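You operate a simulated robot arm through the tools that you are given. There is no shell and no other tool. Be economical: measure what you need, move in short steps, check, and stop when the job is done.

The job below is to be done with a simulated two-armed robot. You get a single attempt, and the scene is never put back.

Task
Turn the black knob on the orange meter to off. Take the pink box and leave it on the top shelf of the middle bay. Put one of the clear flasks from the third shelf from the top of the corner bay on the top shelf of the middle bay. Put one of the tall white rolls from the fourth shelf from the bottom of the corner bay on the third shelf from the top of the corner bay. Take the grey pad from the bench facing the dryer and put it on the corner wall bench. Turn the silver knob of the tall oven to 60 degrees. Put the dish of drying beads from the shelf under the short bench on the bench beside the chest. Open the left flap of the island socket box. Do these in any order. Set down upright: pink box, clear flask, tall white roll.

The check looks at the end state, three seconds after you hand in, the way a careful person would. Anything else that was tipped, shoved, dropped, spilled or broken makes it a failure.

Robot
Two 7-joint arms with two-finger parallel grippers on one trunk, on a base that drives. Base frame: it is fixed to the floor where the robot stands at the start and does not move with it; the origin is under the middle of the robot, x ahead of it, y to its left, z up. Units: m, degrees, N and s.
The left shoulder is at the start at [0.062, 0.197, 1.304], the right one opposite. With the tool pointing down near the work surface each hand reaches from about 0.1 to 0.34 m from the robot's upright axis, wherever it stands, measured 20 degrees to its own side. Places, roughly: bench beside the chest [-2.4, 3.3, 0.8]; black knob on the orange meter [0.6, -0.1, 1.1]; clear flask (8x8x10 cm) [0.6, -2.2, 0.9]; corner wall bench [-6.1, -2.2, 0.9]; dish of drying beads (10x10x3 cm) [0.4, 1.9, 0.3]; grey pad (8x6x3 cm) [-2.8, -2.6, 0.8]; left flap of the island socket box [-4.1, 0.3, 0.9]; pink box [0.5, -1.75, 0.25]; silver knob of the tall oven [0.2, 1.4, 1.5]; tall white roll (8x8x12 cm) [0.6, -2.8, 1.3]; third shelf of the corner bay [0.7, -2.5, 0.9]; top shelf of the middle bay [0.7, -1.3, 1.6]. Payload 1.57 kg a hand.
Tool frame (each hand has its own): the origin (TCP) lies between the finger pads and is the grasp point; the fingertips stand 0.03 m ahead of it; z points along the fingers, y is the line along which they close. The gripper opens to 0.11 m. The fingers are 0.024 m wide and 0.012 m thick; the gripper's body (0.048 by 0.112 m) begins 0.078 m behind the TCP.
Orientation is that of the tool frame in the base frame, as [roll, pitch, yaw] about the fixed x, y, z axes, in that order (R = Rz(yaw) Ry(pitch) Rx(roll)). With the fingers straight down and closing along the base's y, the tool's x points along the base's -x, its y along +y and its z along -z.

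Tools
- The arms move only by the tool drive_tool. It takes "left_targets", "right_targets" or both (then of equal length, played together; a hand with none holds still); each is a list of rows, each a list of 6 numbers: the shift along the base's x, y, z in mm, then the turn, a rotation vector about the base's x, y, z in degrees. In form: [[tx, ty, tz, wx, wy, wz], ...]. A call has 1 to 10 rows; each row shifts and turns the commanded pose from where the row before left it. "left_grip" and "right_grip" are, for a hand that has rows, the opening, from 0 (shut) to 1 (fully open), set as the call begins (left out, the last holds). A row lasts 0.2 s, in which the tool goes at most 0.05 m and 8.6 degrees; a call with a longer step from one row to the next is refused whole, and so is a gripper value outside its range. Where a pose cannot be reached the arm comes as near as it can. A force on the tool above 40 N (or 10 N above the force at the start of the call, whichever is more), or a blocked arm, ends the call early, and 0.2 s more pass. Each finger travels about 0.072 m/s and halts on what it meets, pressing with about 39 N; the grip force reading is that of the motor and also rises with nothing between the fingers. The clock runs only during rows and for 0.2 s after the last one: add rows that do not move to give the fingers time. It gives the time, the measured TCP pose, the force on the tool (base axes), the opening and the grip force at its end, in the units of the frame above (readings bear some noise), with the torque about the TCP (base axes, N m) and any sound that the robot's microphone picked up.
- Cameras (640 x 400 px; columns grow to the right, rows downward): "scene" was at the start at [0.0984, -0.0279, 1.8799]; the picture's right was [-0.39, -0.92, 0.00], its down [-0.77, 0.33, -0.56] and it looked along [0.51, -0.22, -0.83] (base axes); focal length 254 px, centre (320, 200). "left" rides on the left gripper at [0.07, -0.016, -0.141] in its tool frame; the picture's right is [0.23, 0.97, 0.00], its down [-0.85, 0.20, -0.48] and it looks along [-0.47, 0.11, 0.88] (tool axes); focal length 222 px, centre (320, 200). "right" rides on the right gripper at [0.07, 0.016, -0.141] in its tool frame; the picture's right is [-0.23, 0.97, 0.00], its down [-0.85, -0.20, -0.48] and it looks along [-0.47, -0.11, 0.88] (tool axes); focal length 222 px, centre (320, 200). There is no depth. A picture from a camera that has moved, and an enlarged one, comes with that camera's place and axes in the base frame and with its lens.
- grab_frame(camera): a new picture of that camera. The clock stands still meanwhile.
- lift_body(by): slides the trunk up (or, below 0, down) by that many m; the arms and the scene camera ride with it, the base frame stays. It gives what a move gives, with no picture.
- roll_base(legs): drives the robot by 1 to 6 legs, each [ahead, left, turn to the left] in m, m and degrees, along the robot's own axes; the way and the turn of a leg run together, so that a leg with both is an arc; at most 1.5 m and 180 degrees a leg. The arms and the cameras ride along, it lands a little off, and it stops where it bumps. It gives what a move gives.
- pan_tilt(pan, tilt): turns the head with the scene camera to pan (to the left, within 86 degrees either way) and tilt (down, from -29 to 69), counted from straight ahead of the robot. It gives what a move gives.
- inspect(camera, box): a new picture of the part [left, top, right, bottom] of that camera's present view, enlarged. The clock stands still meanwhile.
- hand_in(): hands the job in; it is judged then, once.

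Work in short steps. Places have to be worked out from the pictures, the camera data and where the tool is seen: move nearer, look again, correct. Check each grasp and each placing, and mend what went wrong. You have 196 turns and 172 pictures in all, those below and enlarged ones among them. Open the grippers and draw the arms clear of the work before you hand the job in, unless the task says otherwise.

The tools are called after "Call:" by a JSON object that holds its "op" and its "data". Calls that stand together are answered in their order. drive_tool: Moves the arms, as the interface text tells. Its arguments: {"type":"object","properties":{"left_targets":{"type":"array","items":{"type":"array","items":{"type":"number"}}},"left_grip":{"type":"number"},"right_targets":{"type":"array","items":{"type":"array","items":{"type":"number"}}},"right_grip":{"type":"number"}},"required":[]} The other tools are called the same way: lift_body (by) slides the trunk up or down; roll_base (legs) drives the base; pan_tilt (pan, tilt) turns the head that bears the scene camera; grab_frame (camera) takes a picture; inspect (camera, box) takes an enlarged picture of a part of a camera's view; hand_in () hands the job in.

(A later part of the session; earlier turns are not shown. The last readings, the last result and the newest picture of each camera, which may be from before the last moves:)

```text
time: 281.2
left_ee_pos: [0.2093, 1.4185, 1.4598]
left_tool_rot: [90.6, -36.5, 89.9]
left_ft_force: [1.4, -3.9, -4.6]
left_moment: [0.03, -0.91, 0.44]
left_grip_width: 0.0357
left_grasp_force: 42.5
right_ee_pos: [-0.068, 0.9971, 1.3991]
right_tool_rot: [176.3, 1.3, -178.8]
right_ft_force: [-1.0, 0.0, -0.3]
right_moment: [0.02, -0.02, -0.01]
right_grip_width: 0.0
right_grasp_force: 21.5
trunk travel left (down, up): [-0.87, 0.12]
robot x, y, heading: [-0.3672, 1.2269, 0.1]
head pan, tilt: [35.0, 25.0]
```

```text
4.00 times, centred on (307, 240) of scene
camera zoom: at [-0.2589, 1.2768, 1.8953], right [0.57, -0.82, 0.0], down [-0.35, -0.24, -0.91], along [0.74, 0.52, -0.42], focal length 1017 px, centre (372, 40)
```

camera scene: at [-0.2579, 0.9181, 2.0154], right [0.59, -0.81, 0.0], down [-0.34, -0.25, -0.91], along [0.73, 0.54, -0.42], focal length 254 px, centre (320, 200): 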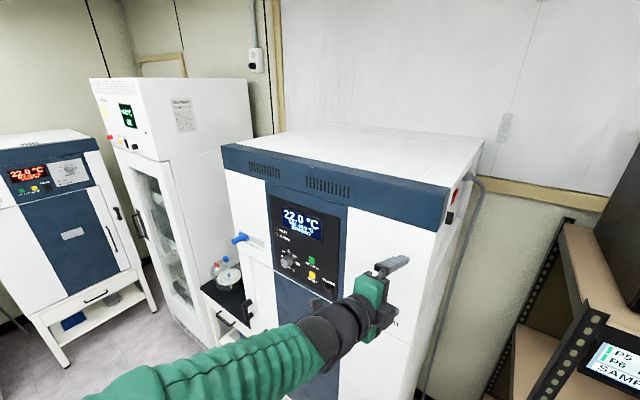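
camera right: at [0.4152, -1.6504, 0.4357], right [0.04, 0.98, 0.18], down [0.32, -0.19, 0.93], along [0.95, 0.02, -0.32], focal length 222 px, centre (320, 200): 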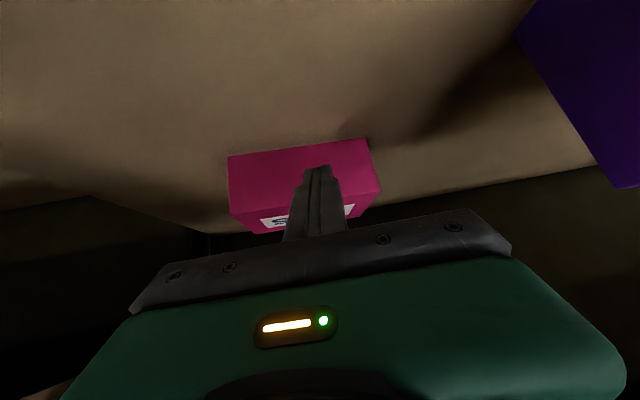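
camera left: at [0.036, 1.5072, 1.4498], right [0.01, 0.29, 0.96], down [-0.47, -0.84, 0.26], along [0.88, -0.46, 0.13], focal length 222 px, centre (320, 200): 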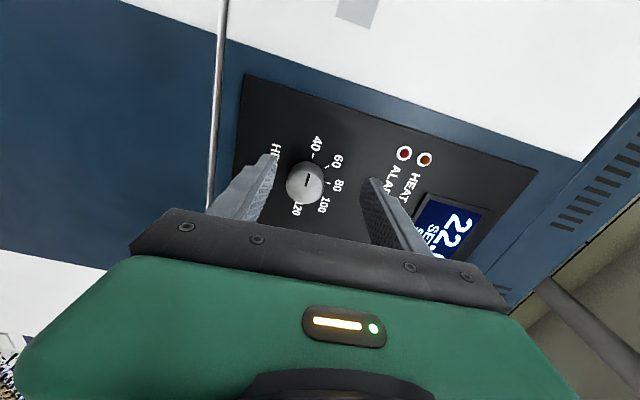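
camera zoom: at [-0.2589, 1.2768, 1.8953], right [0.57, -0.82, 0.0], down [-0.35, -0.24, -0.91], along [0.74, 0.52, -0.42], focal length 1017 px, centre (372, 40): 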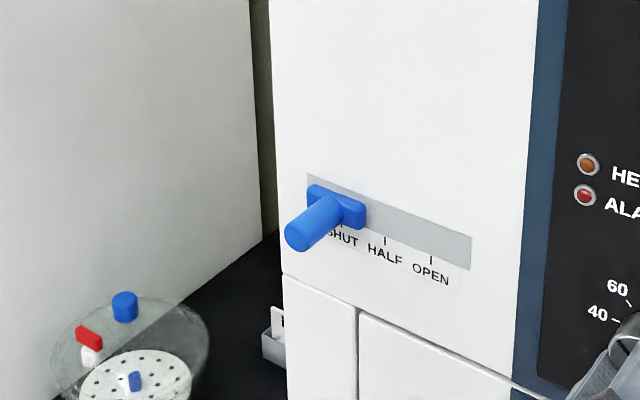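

Wrong region after the base move; I zoom the display properly.

Call:
{"op": "inspect", "data": {"camera": "scene", "box": [365, 205, 465, 295]}}

```text
4.44 times, centred on (415, 250) of scene
camera zoom: at [-0.2589, 1.2768, 1.8953], right [0.57, -0.82, 0.0], down [-0.35, -0.24, -0.91], along [0.74, 0.52, -0.42], focal length 1130 px, centre (-102, -22)
```

zoom: 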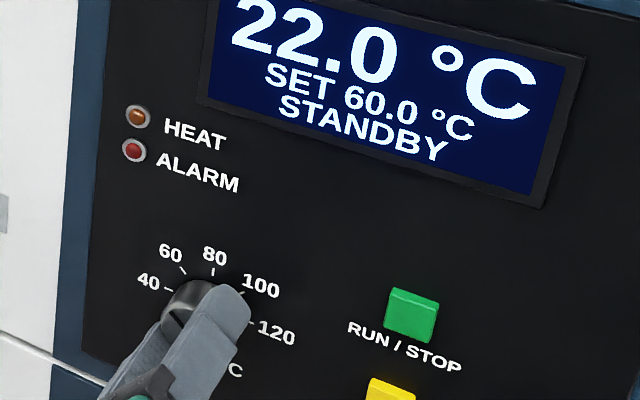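

SET reads 60.0 °C. I open and back straight away.

Call:
{"op": "drive_tool", "data": {"left_targets": [[0, 0, 0, 0, 0, 0], [0, 0, 0, 0, 0, 0], [0, 0, 0, 0, 0, 0]], "left_grip": 0.7}}

Call:
{"op": "roll_base", "data": {"legs": [[-0.25, 0, 0]]}}

Call:
{"op": "pan_tilt", "data": {"pan": 30, "tilt": 40}}

Call:
{"op": "grab_frame", "data": {"camera": "scene"}}

```text
time: 282.0
left_ee_pos: [0.2082, 1.4197, 1.4602]
left_tool_rot: [90.6, -36.4, 90.0]
left_ft_force: [-0.2, 0.9, -0.4]
left_moment: [0.01, 0.02, 0.01]
left_grip_width: 0.0771
left_grasp_force: 0.1
right_ee_pos: [-0.0682, 0.9983, 1.3996]
right_tool_rot: [176.4, 1.4, -178.8]
right_ft_force: [0.2, 0.5, -0.1]
right_moment: [0.01, 0.03, -0.03]
right_grip_width: 0.0
right_grasp_force: 21.8
trunk travel left (down, up): [-0.87, 0.12]
robot x, y, heading: [-0.367, 1.2255, -0.1]
head pan, tilt: [35.0, 25.0]
```

```text
time: 283.8
left_ee_pos: [-0.0386, 1.4193, 1.4574]
left_tool_rot: [90.9, -36.4, 89.6]
left_ft_force: [-0.3, 1.2, -1.1]
left_moment: [-0.01, -0.02, -0.01]
left_grip_width: 0.0769
left_grasp_force: 0.1
right_ee_pos: [-0.3157, 0.9987, 1.3992]
right_tool_rot: [176.4, 1.2, -178.8]
right_ft_force: [0.0, -0.7, -0.6]
right_moment: [-0.03, 0.04, 0.01]
right_grip_width: 0.0002
right_grasp_force: 21.2
trunk travel left (down, up): [-0.87, 0.12]
robot x, y, heading: [-0.6207, 1.2261, 0.2]
head pan, tilt: [35.0, 25.0]
```

```text
time: 284.6
left_ee_pos: [-0.0421, 1.4195, 1.4585]
left_tool_rot: [90.6, -36.4, 89.9]
left_ft_force: [-0.2, 0.2, 0.9]
left_moment: [0.0, -0.02, -0.03]
left_grip_width: 0.0773
left_grasp_force: 0.0
right_ee_pos: [-0.3212, 0.9986, 1.3998]
right_tool_rot: [176.3, 1.3, -178.7]
right_ft_force: [-1.0, 0.6, 0.6]
right_moment: [0.01, 0.02, 0.0]
right_grip_width: 0.0
right_grasp_force: 21.0
trunk travel left (down, up): [-0.87, 0.12]
robot x, y, heading: [-0.622, 1.2259, -0.1]
head pan, tilt: [30.0, 40.0]
```

```text
29 pictures are left
camera scene: at [-0.5121, 1.2688, 1.872], right [0.5, -0.87, 0.0], down [-0.56, -0.32, -0.77], along [0.66, 0.38, -0.64], focal length 254 px, centre (320, 200)
```

scene: 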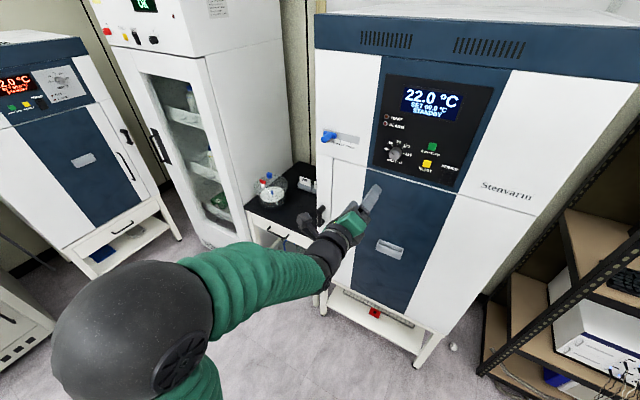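

The oven is set. Next the dish of beads under the short bench (between oven and cabinet). I rotate the left wrist so its fingers close sideways with the camera on top, tilt it down, lower the trunk and slide left.

Call:
{"op": "drive_tool", "data": {"left_targets": [[0, 0, 0, 7.7, 0, 0], [0, 0, 0, 7.7, 0, 0], [0, 0, 0, 7.7, 0, 0], [0, 0, 0, 7.7, 0, 0], [0, 0, 0, 7.7, 0, 0], [0, 0, 0, 7.7, 0, 0], [0, 0, 0, 7.4, 0, 0], [0, 0, 0, 0, 0, 0]], "left_grip": 1.0}}

Call:
{"op": "drive_tool", "data": {"left_targets": [[0, 0, 0, 0, 8, 0], [0, 0, 0, 0, 8, 0], [0, 0, 0, 0, 8, 0], [0, 0, 0, 0, 8, 0], [0, 0, 0, 0, 8, 0], [0, 0, 0, 0, 5, 0], [0, 0, 0, 0, 0, 0]]}}

Call:
{"op": "lift_body", "data": {"by": -0.4}}

Call:
{"op": "lift_body", "data": {"by": -0.36}}

Call:
{"op": "roll_base", "data": {"legs": [[0, 0.48, 0]]}}

Call:
{"op": "grab_frame", "data": {"camera": "left"}}

```text
time: 286.4
left_ee_pos: [-0.0422, 1.4209, 1.4473]
left_tool_rot: [107.7, -85.5, 72.9]
left_ft_force: [0.4, -0.9, -1.3]
left_moment: [-0.02, 0.03, -0.04]
left_grip_width: 0.11
left_grasp_force: 0.1
left hand out of reach, approached as far as the arm can: row 7
right_ee_pos: [-0.3212, 0.999, 1.3999]
right_tool_rot: [176.3, 1.5, -178.9]
right_ft_force: [-0.7, 0.0, 0.3]
right_moment: [-0.02, 0.02, 0.0]
right_grip_width: 0.0
right_grasp_force: 21.5
trunk travel left (down, up): [-0.87, 0.12]
robot x, y, heading: [-0.621, 1.2252, 0.2]
head pan, tilt: [30.0, 40.0]
```

```text
time: 288.0
left_ee_pos: [-0.0382, 1.3904, 1.456]
left_tool_rot: [168.3, -58.4, 6.8]
left_ft_force: [0.7, 0.3, -0.2]
left_moment: [0.01, 0.02, -0.01]
left_grip_width: 0.1098
left_grasp_force: 0.1
left hand out of reach, approached as far as the arm can: row 2, 4, 5, 6
right_ee_pos: [-0.3216, 0.9988, 1.3998]
right_tool_rot: [176.3, 1.4, -178.8]
right_ft_force: [-0.3, 0.8, 0.4]
right_moment: [0.01, -0.02, 0.01]
right_grip_width: 0.0002
right_grasp_force: 21.5
trunk travel left (down, up): [-0.87, 0.12]
robot x, y, heading: [-0.6208, 1.2282, -0.4]
head pan, tilt: [30.0, 40.0]
```

```text
time: 291.8
left_ee_pos: [-0.0401, 1.3912, 1.0554]
left_tool_rot: [168.3, -58.4, 6.8]
left_ft_force: [-0.4, -0.4, 0.2]
left_moment: [-0.02, 0.01, 0.02]
left_grip_width: 0.11
left_grasp_force: 0.1
right_ee_pos: [-0.3229, 0.9983, 1.0]
right_tool_rot: [176.4, 1.4, -178.8]
right_ft_force: [0.0, -0.7, -0.2]
right_moment: [0.0, 0.0, -0.01]
right_grip_width: 0.0
right_grasp_force: 21.3
trunk travel left (down, up): [-0.47, 0.52]
robot x, y, heading: [-0.6229, 1.2228, -0.1]
head pan, tilt: [30.0, 40.0]
```

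```text
time: 295.3
left_ee_pos: [-0.0398, 1.3922, 0.696]
left_tool_rot: [168.2, -58.4, 6.8]
left_ft_force: [0.5, -0.4, 0.4]
left_moment: [0.02, 0.01, 0.05]
left_grip_width: 0.1098
left_grasp_force: 0.0
right_ee_pos: [-0.323, 0.9995, 0.6395]
right_tool_rot: [176.4, 1.4, -178.8]
right_ft_force: [0.6, -0.4, -0.1]
right_moment: [-0.02, 0.01, 0.01]
right_grip_width: 0.0
right_grasp_force: 21.6
trunk travel left (down, up): [-0.11, 0.88]
robot x, y, heading: [-0.6189, 1.2262, -0.2]
head pan, tilt: [30.0, 40.0]
```

```text
time: 298.2
left_ee_pos: [-0.0395, 1.8851, 0.6963]
left_tool_rot: [168.3, -58.4, 6.8]
left_ft_force: [0.5, 0.0, -0.1]
left_moment: [0.01, 0.02, 0.01]
left_grip_width: 0.11
left_grasp_force: 0.1
right_ee_pos: [-0.322, 1.4903, 0.6398]
right_tool_rot: [176.4, 1.4, -178.7]
right_ft_force: [-0.6, 0.1, 0.2]
right_moment: [0.0, 0.04, 0.02]
right_grip_width: 0.0
right_grasp_force: 21.7
trunk travel left (down, up): [-0.11, 0.88]
robot x, y, heading: [-0.6262, 1.7163, 0.2]
head pan, tilt: [30.0, 40.0]
```

```text
28 pictures are left
camera left: at [-0.1212, 1.9184, 0.8268], right [0.07, -0.95, 0.3], down [-0.86, -0.2, -0.46], along [0.5, -0.22, -0.84], focal length 222 px, centre (320, 200)
```

left: 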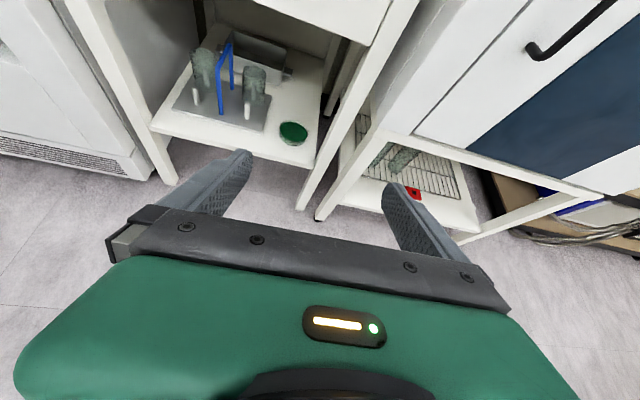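

The green dish is at about [0.435, 1.886, 0.285] near the shelf's front. I level the hand, extend and lower it in front of the shelf.

Call:
{"op": "drive_tool", "data": {"left_targets": [[22, 0, -40, 0.7, 0, 0.8], [22, 0, -42, 0.7, 0, 0.8], [22, 0, -42, 0.7, 0, 0.8], [22, 0, -42, 0.7, 0, 0.8], [22, 0, -42, 0.7, 0, 0.8], [22, 0, -42, 0.7, 0, 0.8], [22, 0, -42, 0.7, 0, 0.8], [22, 0, -42, 0.7, 0, 0.8], [22, 0, -42, 0.7, 0, 0.6], [0, 0, 0, 0, 0, 0]]}}

Call:
{"op": "grab_frame", "data": {"camera": "left"}}

```text
time: 300.4
left_ee_pos: [-0.069, 1.9464, 0.5371]
left_tool_rot: [-179.6, -59.0, 3.6]
left_ft_force: [-0.2, -0.5, 0.7]
left_moment: [0.02, 0.01, 0.0]
left_grip_width: 0.11
left_grasp_force: 0.0
left hand out of reach, approached as far as the arm can: row 2, 3, 4, 5, 6, 7, 8, 9
right_ee_pos: [-0.3225, 1.4913, 0.6406]
right_tool_rot: [176.4, 1.4, -178.7]
right_ft_force: [0.9, -0.8, 0.2]
right_moment: [0.0, 0.01, -0.02]
right_grip_width: 0.0
right_grasp_force: 21.1
trunk travel left (down, up): [-0.11, 0.88]
robot x, y, heading: [-0.6192, 1.7205, -0.0]
head pan, tilt: [30.0, 40.0]
```

```text
27 pictures are left
camera left: at [-0.1533, 1.9564, 0.669], right [0.18, -0.96, 0.19], down [-0.84, -0.26, -0.49], along [0.52, -0.07, -0.85], focal length 222 px, centre (320, 200)
```

left: 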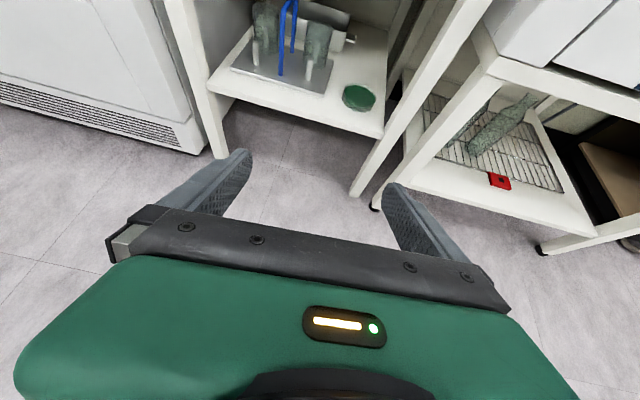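

That flipped wrist cannot extend. I use the right arm instead, in its normal orientation: tilt and extend it low, tuck the left, and slide the base left.

Call:
{"op": "drive_tool", "data": {"left_targets": [[-8, 5, 15, 0, 0, 0], [-8, 5, 15, 0, 0, 0], [-8, 5, 15, 0, 0, 0], [-8, 5, 15, 0, 0, 0], [-8, 5, 15, 0, 0, 0], [-8, 0, 15, 0, 0, 0], [-8, 0, 15, 0, 0, 0], [-8, 0, 15, 0, 0, 0], [0, 0, 0, 0, 0, 0], [0, 0, 0, 0, 0, 0]], "right_targets": [[38, 5, -29, 0, -5, 0], [38, 5, -30, 0, -5, 0], [38, 5, -30, 0, -5, 0], [38, 5, -30, 0, -5, 0], [38, 5, -30, 0, -5, 0], [38, 5, -30, 0, -5, 0], [38, 5, -30, 0, -5, 0], [38, 5, -30, 0, -5, 0], [38, 5, -30, 0, -5, 0], [38, 5, -30, 0, -5, 0]], "right_grip": 1.0}}

Call:
{"op": "roll_base", "data": {"legs": [[0, 0.34, 0]]}}

Call:
{"op": "grab_frame", "data": {"camera": "right"}}

```text
time: 302.6
left_ee_pos: [-0.1311, 1.9723, 0.6573]
left_tool_rot: [-179.6, -58.9, 3.6]
left_ft_force: [0.3, 0.0, 0.2]
left_moment: [0.01, 0.05, 0.0]
left_grip_width: 0.1102
left_grasp_force: 0.0
right_ee_pos: [0.0581, 1.5422, 0.341]
right_tool_rot: [177.9, 51.4, -177.8]
right_ft_force: [0.4, 0.1, -0.1]
right_moment: [0.01, -0.01, 0.01]
right_grip_width: 0.11
right_grasp_force: 0.0
trunk travel left (down, up): [-0.11, 0.88]
robot x, y, heading: [-0.6237, 1.717, -0.2]
head pan, tilt: [30.0, 40.0]
```

```text
time: 304.8
left_ee_pos: [-0.1297, 2.3037, 0.6584]
left_tool_rot: [-179.5, -58.8, 3.2]
left_ft_force: [-1.1, 0.3, -0.1]
left_moment: [-0.01, -0.02, 0.0]
left_grip_width: 0.1099
left_grasp_force: 0.2
right_ee_pos: [0.0566, 1.8745, 0.3421]
right_tool_rot: [178.0, 51.5, -178.3]
right_ft_force: [0.6, -0.1, 0.1]
right_moment: [0.01, 0.0, 0.02]
right_grip_width: 0.1102
right_grasp_force: 0.1
trunk travel left (down, up): [-0.11, 0.88]
robot x, y, heading: [-0.6193, 2.0539, -0.4]
head pan, tilt: [30.0, 40.0]
```

```text
26 pictures are left
camera right: at [-0.097, 1.8816, 0.3775], right [0.09, 0.98, 0.2], down [0.17, -0.21, 0.96], along [0.98, -0.05, -0.19], focal length 222 px, centre (320, 200)
```

right: 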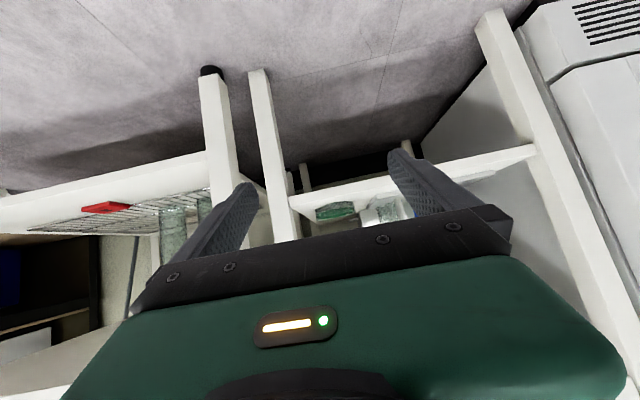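

Dish seen at y ≈ 1.886, x ≈ 0.41, z ≈ 0.30–0.33. I align y and drive forward 0.26 m, then look again.

Call:
{"op": "drive_tool", "data": {"right_targets": [[0, 11, 12, 0, 0, 0], [0, 0, 0, 0, 0, 0]]}}

Call:
{"op": "roll_base", "data": {"legs": [[0.26, 0, 0.4]]}}

Call:
{"op": "grab_frame", "data": {"camera": "right"}}

```text
time: 305.4
left_ee_pos: [-0.1294, 2.3046, 0.6582]
left_tool_rot: [-179.7, -59.1, 3.3]
left_ft_force: [-0.4, 0.1, 0.2]
left_moment: [0.0, -0.01, -0.01]
left_grip_width: 0.1098
left_grasp_force: 0.1
right_ee_pos: [0.0555, 1.8836, 0.3539]
right_tool_rot: [178.0, 51.4, -178.2]
right_ft_force: [-0.5, 0.5, 0.2]
right_moment: [0.0, 0.05, -0.01]
right_grip_width: 0.1102
right_grasp_force: 0.2
trunk travel left (down, up): [-0.11, 0.88]
robot x, y, heading: [-0.621, 2.0543, -0.2]
head pan, tilt: [30.0, 40.0]
```

```text
time: 307.3
left_ee_pos: [0.1308, 2.3067, 0.6573]
left_tool_rot: [-179.5, -59.0, 3.6]
left_ft_force: [0.0, -0.7, 0.1]
left_moment: [0.02, 0.02, 0.0]
left_grip_width: 0.11
left_grasp_force: 0.0
right_ee_pos: [0.3197, 1.8868, 0.3538]
right_tool_rot: [178.0, 51.5, -177.9]
right_ft_force: [0.5, -0.1, 0.1]
right_moment: [0.04, -0.03, 0.02]
right_grip_width: 0.11
right_grasp_force: 0.0
trunk travel left (down, up): [-0.11, 0.88]
robot x, y, heading: [-0.3566, 2.0581, -0.1]
head pan, tilt: [30.0, 40.0]
```

```text
25 pictures are left
camera right: at [0.1656, 1.8941, 0.3893], right [0.08, 0.98, 0.2], down [0.17, -0.21, 0.96], along [0.98, -0.04, -0.19], focal length 222 px, centre (320, 200)
```

right: 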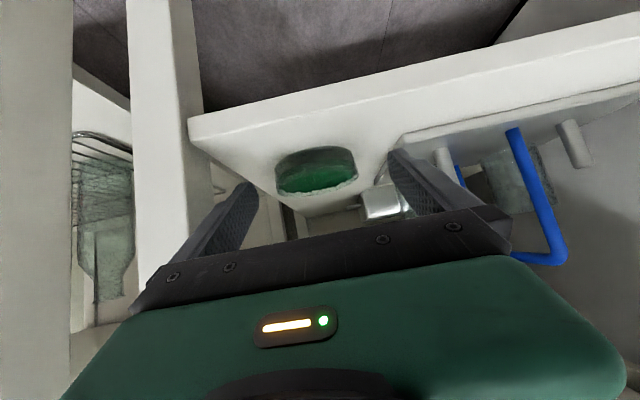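

Dish centre ≈ [0.402, 1.886], well centred between the fingers, rack clear. I advance 70 mm over it and lower around it.

Call:
{"op": "drive_tool", "data": {"right_targets": [[18, 0, 0, 0, 0, 0], [18, 0, 0, 0, 0, 0], [18, 0, 0, 0, 0, 0], [17, -1, 0, 0, 0, 0], [0, 0, -8, 0, 0, 0], [0, 0, -8, 0, 0, 0], [0, 0, -6, 0, 0, 0], [0, 0, 0, 0, 0, 0]]}}

Call:
{"op": "grab_frame", "data": {"camera": "right"}}

```text
time: 309.1
left_ee_pos: [0.1308, 2.3075, 0.658]
left_tool_rot: [-179.7, -59.0, 3.6]
left_ft_force: [0.2, 0.9, 0.1]
left_moment: [0.03, 0.02, 0.02]
left_grip_width: 0.1099
left_grasp_force: 0.0
right_ee_pos: [0.3899, 1.8875, 0.3325]
right_tool_rot: [178.1, 51.5, -178.0]
right_ft_force: [0.2, -0.5, -0.8]
right_moment: [0.01, 0.01, 0.01]
right_grip_width: 0.11
right_grasp_force: 0.0
trunk travel left (down, up): [-0.11, 0.88]
robot x, y, heading: [-0.3594, 2.0527, 0.0]
head pan, tilt: [30.0, 40.0]
```

```text
24 pictures are left
camera right: at [0.2357, 1.8929, 0.3677], right [0.08, 0.98, 0.2], down [0.17, -0.21, 0.96], along [0.98, -0.04, -0.18], focal length 222 px, centre (320, 200)
```

right: 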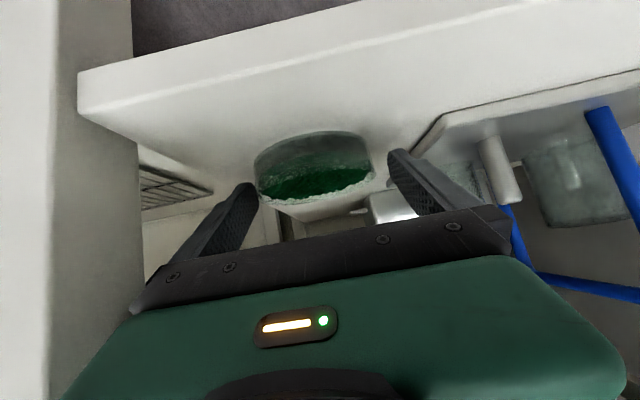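

The hand is about 5 mm too far left; I correct, lower 7 mm and close on the dish.

Call:
{"op": "drive_tool", "data": {"right_targets": [[0, -5, 0, 0, 0, 0], [8, 0, -4, 0, 0, 0], [0, 0, -3, 0, 0, 0], [0, 0, 0, 0, 0, 0]]}}

Call:
{"op": "drive_tool", "data": {"right_targets": [[0, 0, 0, 0, 0, 0], [0, 0, 0, 0, 0, 0], [0, 0, 0, 0, 0, 0]], "right_grip": 0.0}}

Call:
{"op": "grab_frame", "data": {"camera": "right"}}

```text
time: 310.1
left_ee_pos: [0.129, 2.3063, 0.6596]
left_tool_rot: [-179.8, -59.2, 3.8]
left_ft_force: [-0.1, 0.7, 0.1]
left_moment: [0.01, -0.02, 0.02]
left_grip_width: 0.1102
left_grasp_force: 0.0
right_ee_pos: [0.3979, 1.8812, 0.3272]
right_tool_rot: [178.2, 51.8, -177.7]
right_ft_force: [-9.0, 0.4, 16.9]
right_moment: [-0.97, -0.1, -0.61]
right_grip_width: 0.1093
right_grasp_force: 0.1
trunk travel left (down, up): [-0.11, 0.88]
robot x, y, heading: [-0.356, 2.0495, -0.1]
head pan, tilt: [30.0, 40.0]
```

```text
time: 310.9
left_ee_pos: [0.1292, 2.3076, 0.6603]
left_tool_rot: [-179.8, -59.1, 3.6]
left_ft_force: [-0.2, 0.2, 0.1]
left_moment: [0.0, -0.01, 0.02]
left_grip_width: 0.1099
left_grasp_force: 0.0
right_ee_pos: [0.3979, 1.8815, 0.3295]
right_tool_rot: [178.2, 51.8, -177.8]
right_ft_force: [3.7, -5.1, 18.5]
right_moment: [-1.04, -0.48, 0.05]
right_grip_width: 0.0902
right_grasp_force: 39.5
trunk travel left (down, up): [-0.11, 0.88]
robot x, y, heading: [-0.3598, 2.0562, 0.3]
head pan, tilt: [30.0, 40.0]
```

```text
23 pictures are left
camera right: at [0.2446, 1.8875, 0.3637], right [0.08, 0.98, 0.2], down [0.17, -0.21, 0.96], along [0.98, -0.04, -0.18], focal length 222 px, centre (320, 200)
```

right: 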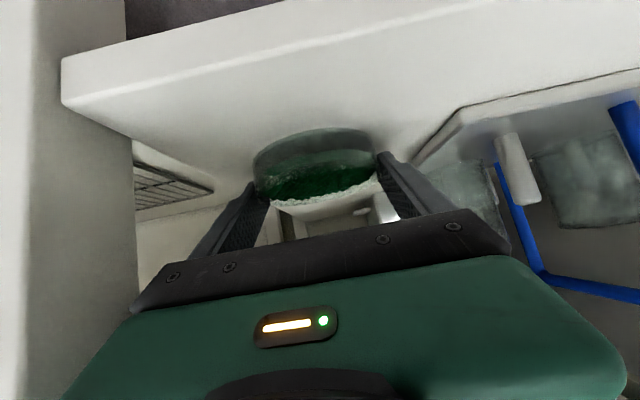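

Gripped at 9.0 cm. I lift 25 mm level and check.

Call:
{"op": "drive_tool", "data": {"right_targets": [[0, 0, 4, 0, 0, 0], [0, 0, 6, 0, 0, 0], [0, 0, 8, 0, 0, 0], [0, 0, 8, 0, 0, 0], [0, 0, 0, 0, 0, 0]]}}

Call:
{"op": "grab_frame", "data": {"camera": "right"}}

```text
time: 312.1
left_ee_pos: [0.1305, 2.308, 0.6586]
left_tool_rot: [-179.7, -59.0, 3.6]
left_ft_force: [0.9, -0.8, 0.1]
left_moment: [-0.01, 0.02, 0.02]
left_grip_width: 0.1097
left_grasp_force: 0.0
right_ee_pos: [0.3997, 1.8811, 0.3491]
right_tool_rot: [177.9, 51.4, -177.9]
right_ft_force: [1.3, 0.0, -0.6]
right_moment: [-0.01, 0.0, 0.0]
right_grip_width: 0.0901
right_grasp_force: 39.3
trunk travel left (down, up): [-0.11, 0.88]
robot x, y, heading: [-0.3583, 2.0519, -0.1]
head pan, tilt: [30.0, 40.0]
```

```text
22 pictures are left
camera right: at [0.2443, 1.888, 0.3864], right [0.08, 0.98, 0.2], down [0.17, -0.21, 0.96], along [0.98, -0.04, -0.19], focal length 222 px, centre (320, 200)
```

right: 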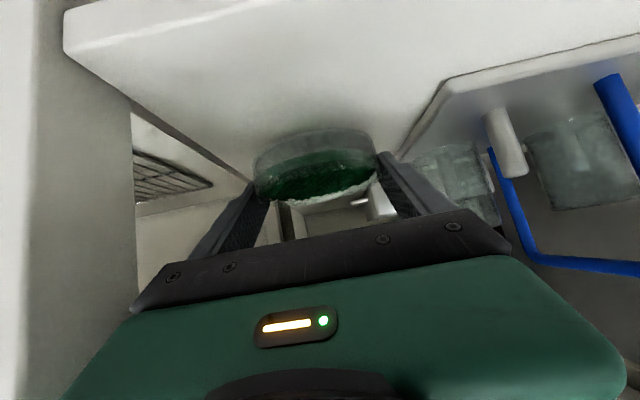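

Dish held level. I back out, raise the trunk, turn to face the far wall bench, and slide toward it.

Call:
{"op": "roll_base", "data": {"legs": [[-0.4, 0, 0], [0, 0, 90], [0, 1.45, 0]]}}

Call:
{"op": "lift_body", "data": {"by": 0.4}}

Call:
{"op": "lift_body", "data": {"by": 0.25}}

Call:
{"op": "pan_tilt", "data": {"pan": 0, "tilt": 35}}

Call:
{"op": "grab_frame", "data": {"camera": "scene"}}

```text
time: 325.1
left_ee_pos: [-2.4413, 2.5506, 0.6582]
left_tool_rot: [-179.5, -59.0, 93.1]
left_ft_force: [-0.2, -0.1, -0.4]
left_moment: [0.03, 0.0, -0.02]
left_grip_width: 0.1101
left_grasp_force: 0.1
right_ee_pos: [-2.0127, 2.8166, 0.3504]
right_tool_rot: [178.0, 51.5, -88.3]
right_ft_force: [0.1, -0.5, -1.7]
right_moment: [0.01, 0.01, 0.0]
right_grip_width: 0.0902
right_grasp_force: 38.8
trunk travel left (down, up): [-0.11, 0.88]
robot x, y, heading: [-2.1907, 2.0601, 89.8]
head pan, tilt: [30.0, 40.0]
```

```text
time: 329.0
left_ee_pos: [-2.441, 2.5519, 1.0595]
left_tool_rot: [-179.6, -59.0, 93.3]
left_ft_force: [-0.3, -0.3, 0.1]
left_moment: [-0.01, 0.02, -0.02]
left_grip_width: 0.1099
left_grasp_force: 0.1
right_ee_pos: [-2.0139, 2.8172, 0.7508]
right_tool_rot: [178.0, 51.5, -88.4]
right_ft_force: [0.1, -0.2, -1.0]
right_moment: [0.0, -0.01, 0.02]
right_grip_width: 0.0901
right_grasp_force: 38.5
trunk travel left (down, up): [-0.51, 0.48]
robot x, y, heading: [-2.1878, 2.0609, 89.8]
head pan, tilt: [30.0, 40.0]
```

```text
time: 331.5
left_ee_pos: [-2.4413, 2.5521, 1.3081]
left_tool_rot: [-179.7, -59.0, 93.1]
left_ft_force: [-1.1, 0.2, 0.3]
left_moment: [-0.02, -0.01, -0.03]
left_grip_width: 0.1103
left_grasp_force: 0.0
right_ee_pos: [-2.0138, 2.8168, 1.0003]
right_tool_rot: [178.0, 51.5, -88.3]
right_ft_force: [0.2, 0.1, -1.0]
right_moment: [0.03, -0.02, 0.04]
right_grip_width: 0.0898
right_grasp_force: 38.5
trunk travel left (down, up): [-0.76, 0.23]
robot x, y, heading: [-2.1903, 2.0596, 89.6]
head pan, tilt: [30.0, 40.0]
```

```text
time: 332.5
left_ee_pos: [-2.4415, 2.5519, 1.3095]
left_tool_rot: [-179.8, -59.1, 93.3]
left_ft_force: [0.0, 0.1, 0.0]
left_moment: [-0.02, -0.01, -0.01]
left_grip_width: 0.1098
left_grasp_force: 0.1
right_ee_pos: [-2.0136, 2.8173, 1.0011]
right_tool_rot: [178.1, 51.4, -88.3]
right_ft_force: [0.7, 0.5, -0.9]
right_moment: [-0.02, 0.01, -0.03]
right_grip_width: 0.0901
right_grasp_force: 38.3
trunk travel left (down, up): [-0.76, 0.23]
robot x, y, heading: [-2.1925, 2.0634, 89.7]
head pan, tilt: [0.0, 35.0]
```

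```text
21 pictures are left
camera scene: at [-2.1899, 2.1838, 1.7695], right [1.0, -0.01, 0.0], down [0.0, -0.58, -0.82], along [0.01, 0.82, -0.58], focal length 254 px, centre (320, 200)
```

scene: 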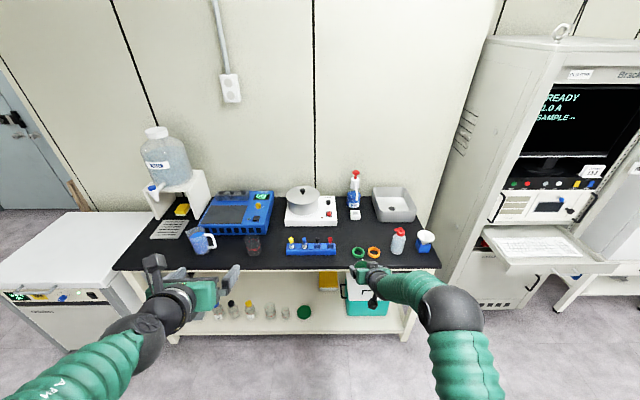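

The bench's left front corner area (near [−3.03, 3.10]) is free, left of the beaker. I slide left 1.02 m and drive in 0.27 m with the dish high, then look.

Call:
{"op": "roll_base", "data": {"legs": [[0, 1.02, 0.3], [0.26, 0, 0]]}}

Call:
{"op": "grab_frame", "data": {"camera": "scene"}}

```text
time: 339.2
left_ee_pos: [-3.447, 2.8164, 1.3091]
left_tool_rot: [-179.7, -59.2, 92.6]
left_ft_force: [-0.5, 0.2, -0.4]
left_moment: [0.0, 0.0, 0.04]
left_grip_width: 0.11
left_grasp_force: 0.1
right_ee_pos: [-3.0164, 3.0782, 1.003]
right_tool_rot: [178.1, 51.6, -88.8]
right_ft_force: [0.5, 0.0, -0.8]
right_moment: [-0.01, -0.02, 0.01]
right_grip_width: 0.0899
right_grasp_force: 39.2
trunk travel left (down, up): [-0.76, 0.23]
robot x, y, heading: [-3.2018, 2.3238, 89.1]
head pan, tilt: [0.0, 35.0]
```

```text
20 pictures are left
camera scene: at [-3.1995, 2.4436, 1.7699], right [1.0, -0.02, 0.0], down [-0.01, -0.57, -0.82], along [0.01, 0.82, -0.57], focal length 254 px, centre (320, 200)
```

scene: 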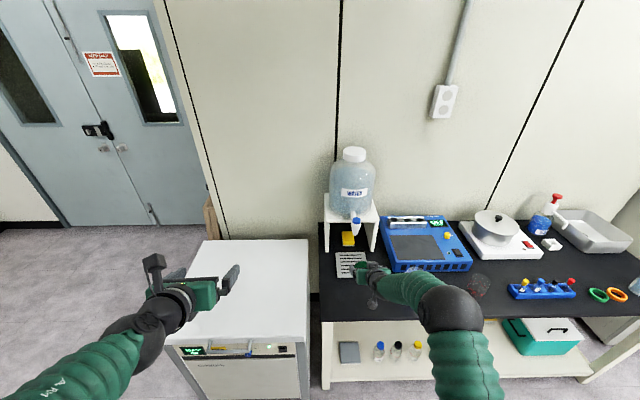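

The spot is clear. I move 2 cm further in and lower the dish.

Call:
{"op": "drive_tool", "data": {"right_targets": [[-5, 10, -20, 0, 0, 0], [-5, 12, -20, 0, 0, 0], [0, 0, -22, 0, 0, 0], [0, 0, -22, 0, 0, 0], [0, 0, -22, 0, 0, 0], [0, 0, -22, 0, 0, 0], [0, 0, -12, 0, 0, 0], [0, 0, -5, 0, 0, 0], [0, 0, 0, 0, 0, 0]]}}

Call:
{"op": "grab_frame", "data": {"camera": "right"}}

```text
time: 341.2
left_ee_pos: [-3.4461, 2.8172, 1.3083]
left_tool_rot: [-179.8, -59.2, 92.7]
left_ft_force: [0.1, -0.4, 0.3]
left_moment: [-0.04, -0.02, 0.01]
left_grip_width: 0.1102
left_grasp_force: 0.0
right_ee_pos: [-3.0258, 3.1023, 0.8562]
right_tool_rot: [178.1, 51.5, -88.9]
right_ft_force: [0.2, 0.0, -0.7]
right_moment: [-0.02, 0.01, 0.0]
right_grip_width: 0.09
right_grasp_force: 38.6
trunk travel left (down, up): [-0.76, 0.23]
robot x, y, heading: [-3.2007, 2.3254, 89.0]
head pan, tilt: [0.0, 35.0]
```

```text
19 pictures are left
camera right: at [-3.0333, 2.9477, 0.8926], right [-0.98, 0.1, 0.2], down [0.21, 0.17, 0.96], along [0.06, 0.98, -0.18], focal length 222 px, centre (320, 200)
```

right: 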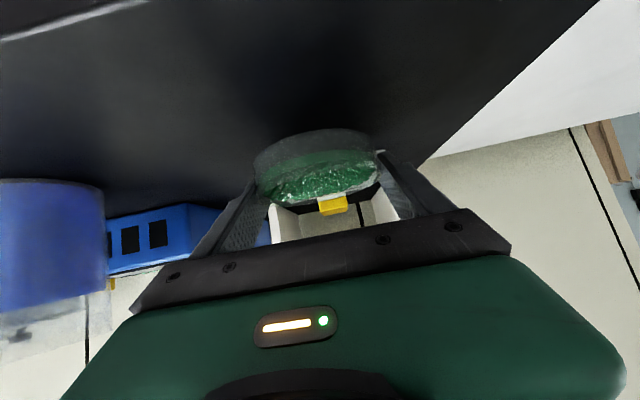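

Position good; beaker and bench edge are clear. I step down to contact.

Call:
{"op": "drive_tool", "data": {"right_targets": [[0, 0, -6, 0, 0, 0], [0, 0, -6, 0, 0, 0], [0, 0, -4, 0, 0, 0], [0, 0, 0, 0, 0, 0]]}}

Call:
{"op": "drive_tool", "data": {"right_targets": [[0, 0, -4, 0, 0, 0], [0, 0, -4, 0, 0, 0], [0, 0, 0, 0, 0, 0]]}}

```text
time: 342.2
left_ee_pos: [-3.446, 2.8187, 1.3089]
left_tool_rot: [-179.7, -59.0, 92.7]
left_ft_force: [-0.4, -0.6, 0.6]
left_moment: [-0.01, -0.03, 0.0]
left_grip_width: 0.1098
left_grasp_force: 0.0
right_ee_pos: [-3.0258, 3.1021, 0.8414]
right_tool_rot: [178.0, 51.5, -88.8]
right_ft_force: [0.5, -0.1, -0.6]
right_moment: [0.0, 0.01, 0.0]
right_grip_width: 0.09
right_grasp_force: 38.9
trunk travel left (down, up): [-0.76, 0.23]
robot x, y, heading: [-3.2009, 2.3272, 88.8]
head pan, tilt: [0.0, 35.0]
```

```text
time: 343.0
left_ee_pos: [-3.4456, 2.8181, 1.3095]
left_tool_rot: [-179.6, -59.2, 92.7]
left_ft_force: [0.0, 0.0, 0.1]
left_moment: [0.0, -0.02, 0.02]
left_grip_width: 0.1102
left_grasp_force: 0.0
right_ee_pos: [-3.0254, 3.102, 0.8329]
right_tool_rot: [178.0, 51.6, -88.9]
right_ft_force: [0.6, 0.6, -0.9]
right_moment: [0.03, 0.0, 0.02]
right_grip_width: 0.0899
right_grasp_force: 38.9
trunk travel left (down, up): [-0.76, 0.23]
robot x, y, heading: [-3.1991, 2.3256, 88.9]
head pan, tilt: [0.0, 35.0]
```

Not yet touching; I continue in small steps.

Call:
{"op": "drive_tool", "data": {"right_targets": [[0, 0, -4, 0, 0, 0], [0, 0, -4, 0, 0, 0], [0, 0, 0, 0, 0, 0]]}}

Call:
{"op": "drive_tool", "data": {"right_targets": [[0, 0, -4, 0, 0, 0], [0, 0, 0, 0, 0, 0]]}}

Call:
{"op": "drive_tool", "data": {"right_targets": [[0, 0, -3, 0, 0, 0], [0, 0, 0, 0, 0, 0]]}}

```text
time: 343.8
left_ee_pos: [-3.446, 2.8162, 1.3109]
left_tool_rot: [-179.7, -59.2, 92.7]
left_ft_force: [-0.4, -0.4, 0.4]
left_moment: [0.01, 0.0, -0.01]
left_grip_width: 0.1098
left_grasp_force: 0.1
right_ee_pos: [-3.0255, 3.1018, 0.8291]
right_tool_rot: [178.0, 52.0, -89.0]
right_ft_force: [0.7, 0.5, 14.1]
right_moment: [0.05, 0.57, -0.03]
right_grip_width: 0.0901
right_grasp_force: 39.0
trunk travel left (down, up): [-0.76, 0.23]
robot x, y, heading: [-3.2004, 2.3267, 89.2]
head pan, tilt: [0.0, 35.0]
```

```text
time: 344.4
left_ee_pos: [-3.4464, 2.8143, 1.3113]
left_tool_rot: [-179.8, -59.3, 92.7]
left_ft_force: [0.0, 1.0, -0.6]
left_moment: [0.01, -0.02, -0.01]
left_grip_width: 0.1102
left_grasp_force: 0.1
right_ee_pos: [-3.0262, 3.102, 0.8293]
right_tool_rot: [178.2, 52.3, -88.9]
right_ft_force: [4.0, 5.4, 30.2]
right_moment: [-0.04, -0.34, -0.03]
right_grip_width: 0.0901
right_grasp_force: 38.9
trunk travel left (down, up): [-0.76, 0.23]
robot x, y, heading: [-3.1999, 2.3256, 89.3]
head pan, tilt: [0.0, 35.0]
```

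```text
time: 345.0
left_ee_pos: [-3.4471, 2.8117, 1.311]
left_tool_rot: [-179.8, -59.4, 92.7]
left_ft_force: [0.0, -0.4, 0.0]
left_moment: [0.02, 0.0, -0.02]
left_grip_width: 0.1099
left_grasp_force: 0.1
right_ee_pos: [-3.027, 3.1005, 0.8293]
right_tool_rot: [178.4, 52.6, -88.7]
right_ft_force: [4.7, 0.3, 34.3]
right_moment: [0.01, -0.89, -0.11]
right_grip_width: 0.0898
right_grasp_force: 38.5
trunk travel left (down, up): [-0.76, 0.23]
robot x, y, heading: [-3.2015, 2.3269, 89.0]
head pan, tilt: [0.0, 35.0]
```

Seated on the bench. I unload, open, and lift clear.

Call:
{"op": "drive_tool", "data": {"right_targets": [[0, 0, 5, 0, 0, 0], [0, 0, 3, 0, 0, 0], [0, 0, 0, 0, 0, 0]]}}

Call:
{"op": "drive_tool", "data": {"right_targets": [[0, 0, 0, 0, 0, 0], [0, 0, 0, 0, 0, 0], [0, 0, 0, 0, 0, 0], [0, 0, 15, 0, 0, 0], [0, 0, 25, 0, 0, 0], [0, 0, 30, 0, 0, 0], [0, 0, 30, 0, 0, 0], [0, 0, 0, 0, 0, 0]], "right_grip": 1.0}}

Call:
{"op": "roll_base", "data": {"legs": [[-0.3, 0, 0]]}}

Call:
{"op": "inspect", "data": {"camera": "scene", "box": [270, 150, 510, 350]}}

```text
time: 345.8
left_ee_pos: [-3.4456, 2.8158, 1.3103]
left_tool_rot: [-179.7, -59.2, 92.7]
left_ft_force: [0.3, -0.4, -0.2]
left_moment: [0.0, -0.02, -0.03]
left_grip_width: 0.1099
left_grasp_force: 0.0
right_ee_pos: [-3.026, 3.1009, 0.8295]
right_tool_rot: [178.1, 51.8, -88.8]
right_ft_force: [3.9, 5.9, 19.5]
right_moment: [0.54, -1.04, 0.2]
right_grip_width: 0.0897
right_grasp_force: 38.6
trunk travel left (down, up): [-0.76, 0.23]
robot x, y, heading: [-3.2019, 2.3254, 88.9]
head pan, tilt: [0.0, 35.0]
```

```text
time: 347.6
left_ee_pos: [-3.4459, 2.8185, 1.3084]
left_tool_rot: [-179.6, -59.1, 92.7]
left_ft_force: [0.3, -0.4, 0.0]
left_moment: [0.0, 0.02, 0.0]
left_grip_width: 0.1099
left_grasp_force: 0.1
right_ee_pos: [-3.0238, 3.1009, 0.9255]
right_tool_rot: [178.1, 51.4, -89.0]
right_ft_force: [-0.2, 0.1, 0.2]
right_moment: [-0.01, 0.02, 0.01]
right_grip_width: 0.1099
right_grasp_force: 0.1
trunk travel left (down, up): [-0.76, 0.23]
robot x, y, heading: [-3.2014, 2.3269, 89.1]
head pan, tilt: [0.0, 35.0]
```

```text
time: 349.6
left_ee_pos: [-3.4499, 2.52, 1.3085]
left_tool_rot: [-179.7, -59.0, 92.4]
left_ft_force: [-0.5, -0.5, 0.0]
left_moment: [-0.01, 0.02, -0.03]
left_grip_width: 0.1102
left_grasp_force: 0.1
right_ee_pos: [-3.0301, 2.799, 0.925]
right_tool_rot: [178.1, 51.6, -89.1]
right_ft_force: [0.5, -0.2, -0.4]
right_moment: [0.02, 0.0, -0.01]
right_grip_width: 0.1101
right_grasp_force: 0.1
trunk travel left (down, up): [-0.76, 0.23]
robot x, y, heading: [-3.2081, 2.022, 89.0]
head pan, tilt: [0.0, 35.0]
```

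```text
2.00 times, centred on (390, 250) of scene
camera zoom: at [-3.204, 2.1494, 1.7692], right [1.0, -0.02, 0.0], down [-0.01, -0.58, -0.82], along [0.02, 0.82, -0.58], focal length 509 px, centre (180, 100)
```

zoom: 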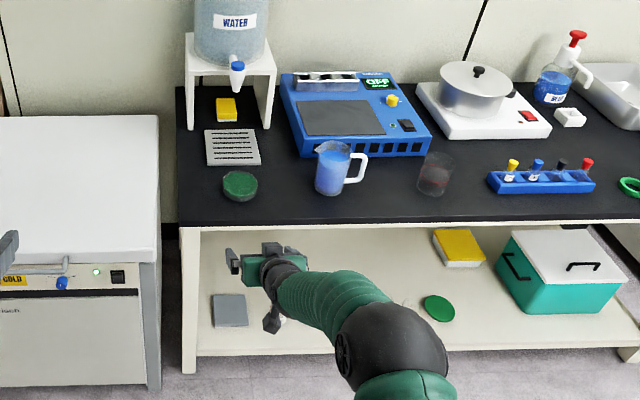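

The dish is placed upright. Now the island socket box: I back off, turn around to face the island, and look.

Call:
{"op": "roll_base", "data": {"legs": [[-0.3, 0, 0], [0, 0, 180]]}}

Call:
{"op": "pan_tilt", "data": {"pan": -30, "tilt": 35}}

Call:
{"op": "grab_frame", "data": {"camera": "scene"}}

```text
time: 353.2
left_ee_pos: [-3.5389, 2.2214, 1.2947]
left_tool_rot: [179.6, -56.4, 103.4]
left_ft_force: [1.2, 0.1, 0.9]
left_moment: [-0.03, 0.04, 0.05]
left_grip_width: 0.1103
left_grasp_force: 0.1
right_ee_pos: [-3.1744, 2.5838, 0.939]
right_tool_rot: [-179.6, 52.4, -76.8]
right_ft_force: [0.3, -0.3, 0.5]
right_moment: [0.03, 0.04, 0.06]
right_grip_width: 0.1099
right_grasp_force: 0.1
trunk travel left (down, up): [-0.76, 0.23]
robot x, y, heading: [-3.1923, 1.7999, 99.4]
head pan, tilt: [0.0, 35.0]
stopped in leg 2: the robot was blocked; the commanded pose is now the measured one
```

```text
time: 354.1
left_ee_pos: [-3.5443, 2.2218, 1.2937]
left_tool_rot: [179.6, -56.3, 103.6]
left_ft_force: [-0.5, -0.4, 0.3]
left_moment: [0.0, -0.03, 0.0]
left_grip_width: 0.11
left_grasp_force: 0.1
right_ee_pos: [-3.1792, 2.5831, 0.9378]
right_tool_rot: [-179.5, 52.2, -76.5]
right_ft_force: [-0.5, -0.1, 0.6]
right_moment: [0.0, 0.01, 0.01]
right_grip_width: 0.1099
right_grasp_force: 0.2
trunk travel left (down, up): [-0.76, 0.23]
robot x, y, heading: [-3.188, 1.8007, 99.5]
head pan, tilt: [-30.0, 35.0]
```

```text
17 pictures are left
camera scene: at [-3.1571, 1.9185, 1.7702], right [0.94, -0.35, 0.0], down [-0.2, -0.54, -0.82], along [0.28, 0.76, -0.58], focal length 254 px, centre (320, 200)
```

scene: 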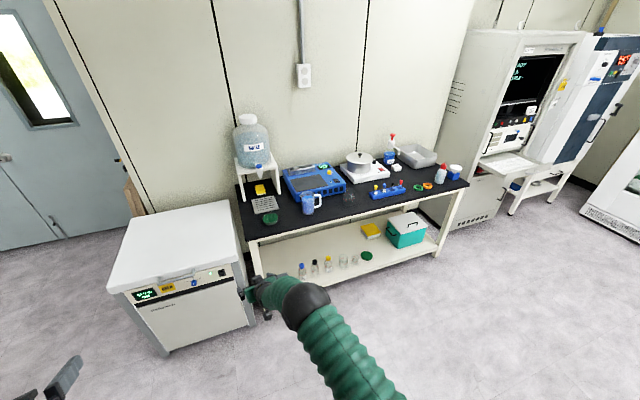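

Something behind blocks the turn. I move forward a little, turn left to face −x, and look toward the island.

Call:
{"op": "roll_base", "data": {"legs": [[0.2, 0, 0], [0, 0, 85]]}}

Call:
{"op": "pan_tilt", "data": {"pan": 50, "tilt": 35}}

Call:
{"op": "grab_frame", "data": {"camera": "scene"}}

```text
time: 359.3
left_ee_pos: [-3.6791, 1.6817, 1.2935]
left_tool_rot: [179.2, -56.9, -171.3]
left_ft_force: [-0.5, -0.3, 0.0]
left_moment: [0.01, -0.01, -0.01]
left_grip_width: 0.1099
left_grasp_force: 0.0
right_ee_pos: [-4.0043, 2.0792, 0.9374]
right_tool_rot: [-179.5, 52.1, 8.3]
right_ft_force: [0.3, 0.0, -0.5]
right_moment: [-0.02, 0.0, 0.02]
right_grip_width: 0.1098
right_grasp_force: 0.0
trunk travel left (down, up): [-0.76, 0.23]
robot x, y, heading: [-3.2275, 1.9984, -175.7]
head pan, tilt: [-30.0, 35.0]
```

```text
time: 360.9
left_ee_pos: [-3.6784, 1.682, 1.2927]
left_tool_rot: [179.3, -56.6, -171.4]
left_ft_force: [0.4, 0.7, 0.8]
left_moment: [0.01, 0.03, 0.03]
left_grip_width: 0.1098
left_grasp_force: 0.0
right_ee_pos: [-4.0047, 2.0802, 0.9385]
right_tool_rot: [-179.4, 52.3, 8.3]
right_ft_force: [0.2, 0.2, -0.2]
right_moment: [-0.02, -0.03, -0.01]
right_grip_width: 0.1101
right_grasp_force: 0.0
trunk travel left (down, up): [-0.76, 0.23]
robot x, y, heading: [-3.2264, 1.996, -175.7]
head pan, tilt: [50.0, 35.0]
```

```text
16 pictures are left
camera scene: at [-3.3095, 1.9216, 1.7695], right [-0.81, 0.59, 0.0], down [0.34, 0.47, -0.82], along [-0.48, -0.66, -0.57], focal length 254 px, centre (320, 200)
```

scene: 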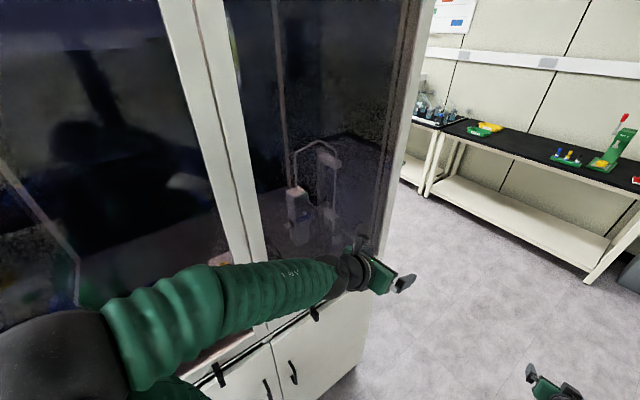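

A tall glass cabinet stands between here and the island. I go around its west end: west 1.45 m, a bit south, then turn to face south and look at the island.

Call:
{"op": "roll_base", "data": {"legs": [[0, 0.0, -4.3], [1.45, 0, 0], [0, 0.4, 0], [0, 0, 90]]}}

Call:
{"op": "pan_tilt", "data": {"pan": 25, "tilt": 35}}

Call:
{"op": "grab_frame", "data": {"camera": "scene"}}

```text
time: 374.6
left_ee_pos: [-4.407, 1.1375, 1.2934]
left_tool_rot: [179.3, -56.6, -84.8]
left_ft_force: [0.2, -1.1, 0.1]
left_moment: [0.02, -0.02, -0.02]
left_grip_width: 0.1098
left_grasp_force: 0.1
right_ee_pos: [-4.8236, 0.8354, 0.9384]
right_tool_rot: [-179.3, 52.3, 94.9]
right_ft_force: [-0.2, 0.2, -0.3]
right_moment: [0.01, -0.02, 0.01]
right_grip_width: 0.1099
right_grasp_force: 0.2
trunk travel left (down, up): [-0.76, 0.23]
robot x, y, heading: [-4.6924, 1.6083, -89.4]
head pan, tilt: [50.0, 35.0]
```

```text
time: 375.5
left_ee_pos: [-4.4064, 1.1389, 1.2909]
left_tool_rot: [179.5, -56.4, -85.0]
left_ft_force: [-0.5, -0.3, -0.6]
left_moment: [0.01, 0.02, -0.02]
left_grip_width: 0.1099
left_grasp_force: 0.1
right_ee_pos: [-4.8216, 0.8363, 0.9393]
right_tool_rot: [-179.4, 52.3, 95.0]
right_ft_force: [0.6, -0.1, -1.1]
right_moment: [0.02, 0.02, -0.01]
right_grip_width: 0.11
right_grasp_force: 0.1
trunk travel left (down, up): [-0.76, 0.23]
robot x, y, heading: [-4.6918, 1.608, -89.4]
head pan, tilt: [25.0, 35.0]
```

```text
15 pictures are left
camera scene: at [-4.653, 1.4958, 1.7695], right [-0.9, -0.44, 0.0], down [-0.25, 0.52, -0.82], along [0.36, -0.74, -0.58], focal length 254 px, centre (320, 200)
```

scene: 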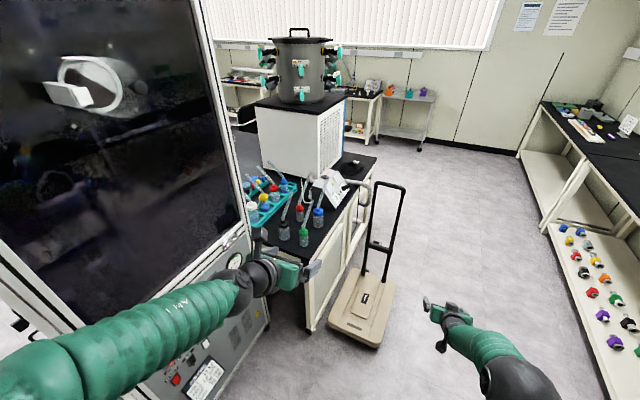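

The island's west end is ahead; the white sloped box near (330, 187) should be the socket box. I zoom in.

Call:
{"op": "inspect", "data": {"camera": "scene", "box": [280, 150, 380, 250]}}

```text
4.00 times, centred on (330, 200) of scene
camera zoom: at [-4.653, 1.4958, 1.7695], right [-0.9, -0.44, 0.0], down [-0.25, 0.52, -0.82], along [0.36, -0.74, -0.58], focal length 1017 px, centre (280, 200)
```

zoom: 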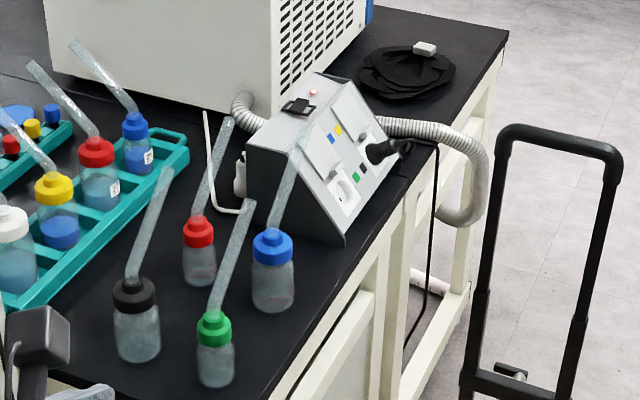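

The socket box faces west with a trolley standing before it, so I approach diagonally from the north-west and bring the right hand's camera close.

Call:
{"op": "lift_body", "data": {"by": 0.15}}

Call:
{"op": "roll_base", "data": {"legs": [[0.6, -0.11, 0], [0, 0, 45]]}}

Call:
{"op": "grab_frame", "data": {"camera": "right"}}

```text
time: 377.2
left_ee_pos: [-4.4071, 1.1389, 1.442]
left_tool_rot: [179.5, -56.4, -85.1]
left_ft_force: [-0.3, -0.1, 0.9]
left_moment: [-0.01, -0.03, -0.01]
left_grip_width: 0.11
left_grasp_force: 0.2
right_ee_pos: [-4.8211, 0.836, 1.0898]
right_tool_rot: [-179.5, 52.4, 94.9]
right_ft_force: [-0.2, -0.7, -0.1]
right_moment: [0.01, 0.0, 0.0]
right_grip_width: 0.1099
right_grasp_force: 0.1
trunk travel left (down, up): [-0.91, 0.08]
robot x, y, heading: [-4.6953, 1.6089, -89.4]
head pan, tilt: [25.0, 35.0]
```

```text
time: 382.7
left_ee_pos: [-4.2671, 0.8518, 1.4397]
left_tool_rot: [179.6, -56.4, -41.7]
left_ft_force: [0.8, -0.1, 0.2]
left_moment: [0.0, 0.01, 0.03]
left_grip_width: 0.1097
left_grasp_force: 0.1
right_ee_pos: [-4.361, 0.3469, 1.0888]
right_tool_rot: [-179.6, 52.4, 138.1]
right_ft_force: [-0.5, 0.4, 0.2]
right_moment: [0.01, 0.03, 0.02]
right_grip_width: 0.1102
right_grasp_force: 0.1
trunk travel left (down, up): [-0.91, 0.08]
robot x, y, heading: [-4.7959, 0.9962, -45.9]
head pan, tilt: [25.0, 35.0]
```

```text
13 pictures are left
camera right: at [-4.4641, 0.4636, 1.1219], right [0.76, 0.63, 0.17], down [-0.02, -0.24, 0.97], along [0.65, -0.74, -0.17], focal length 222 px, centre (320, 200)
```

right: 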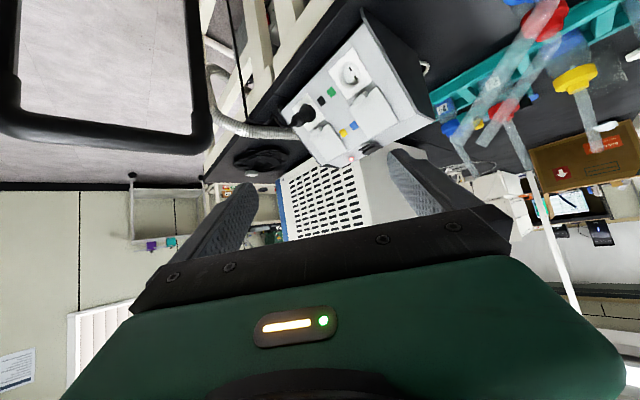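

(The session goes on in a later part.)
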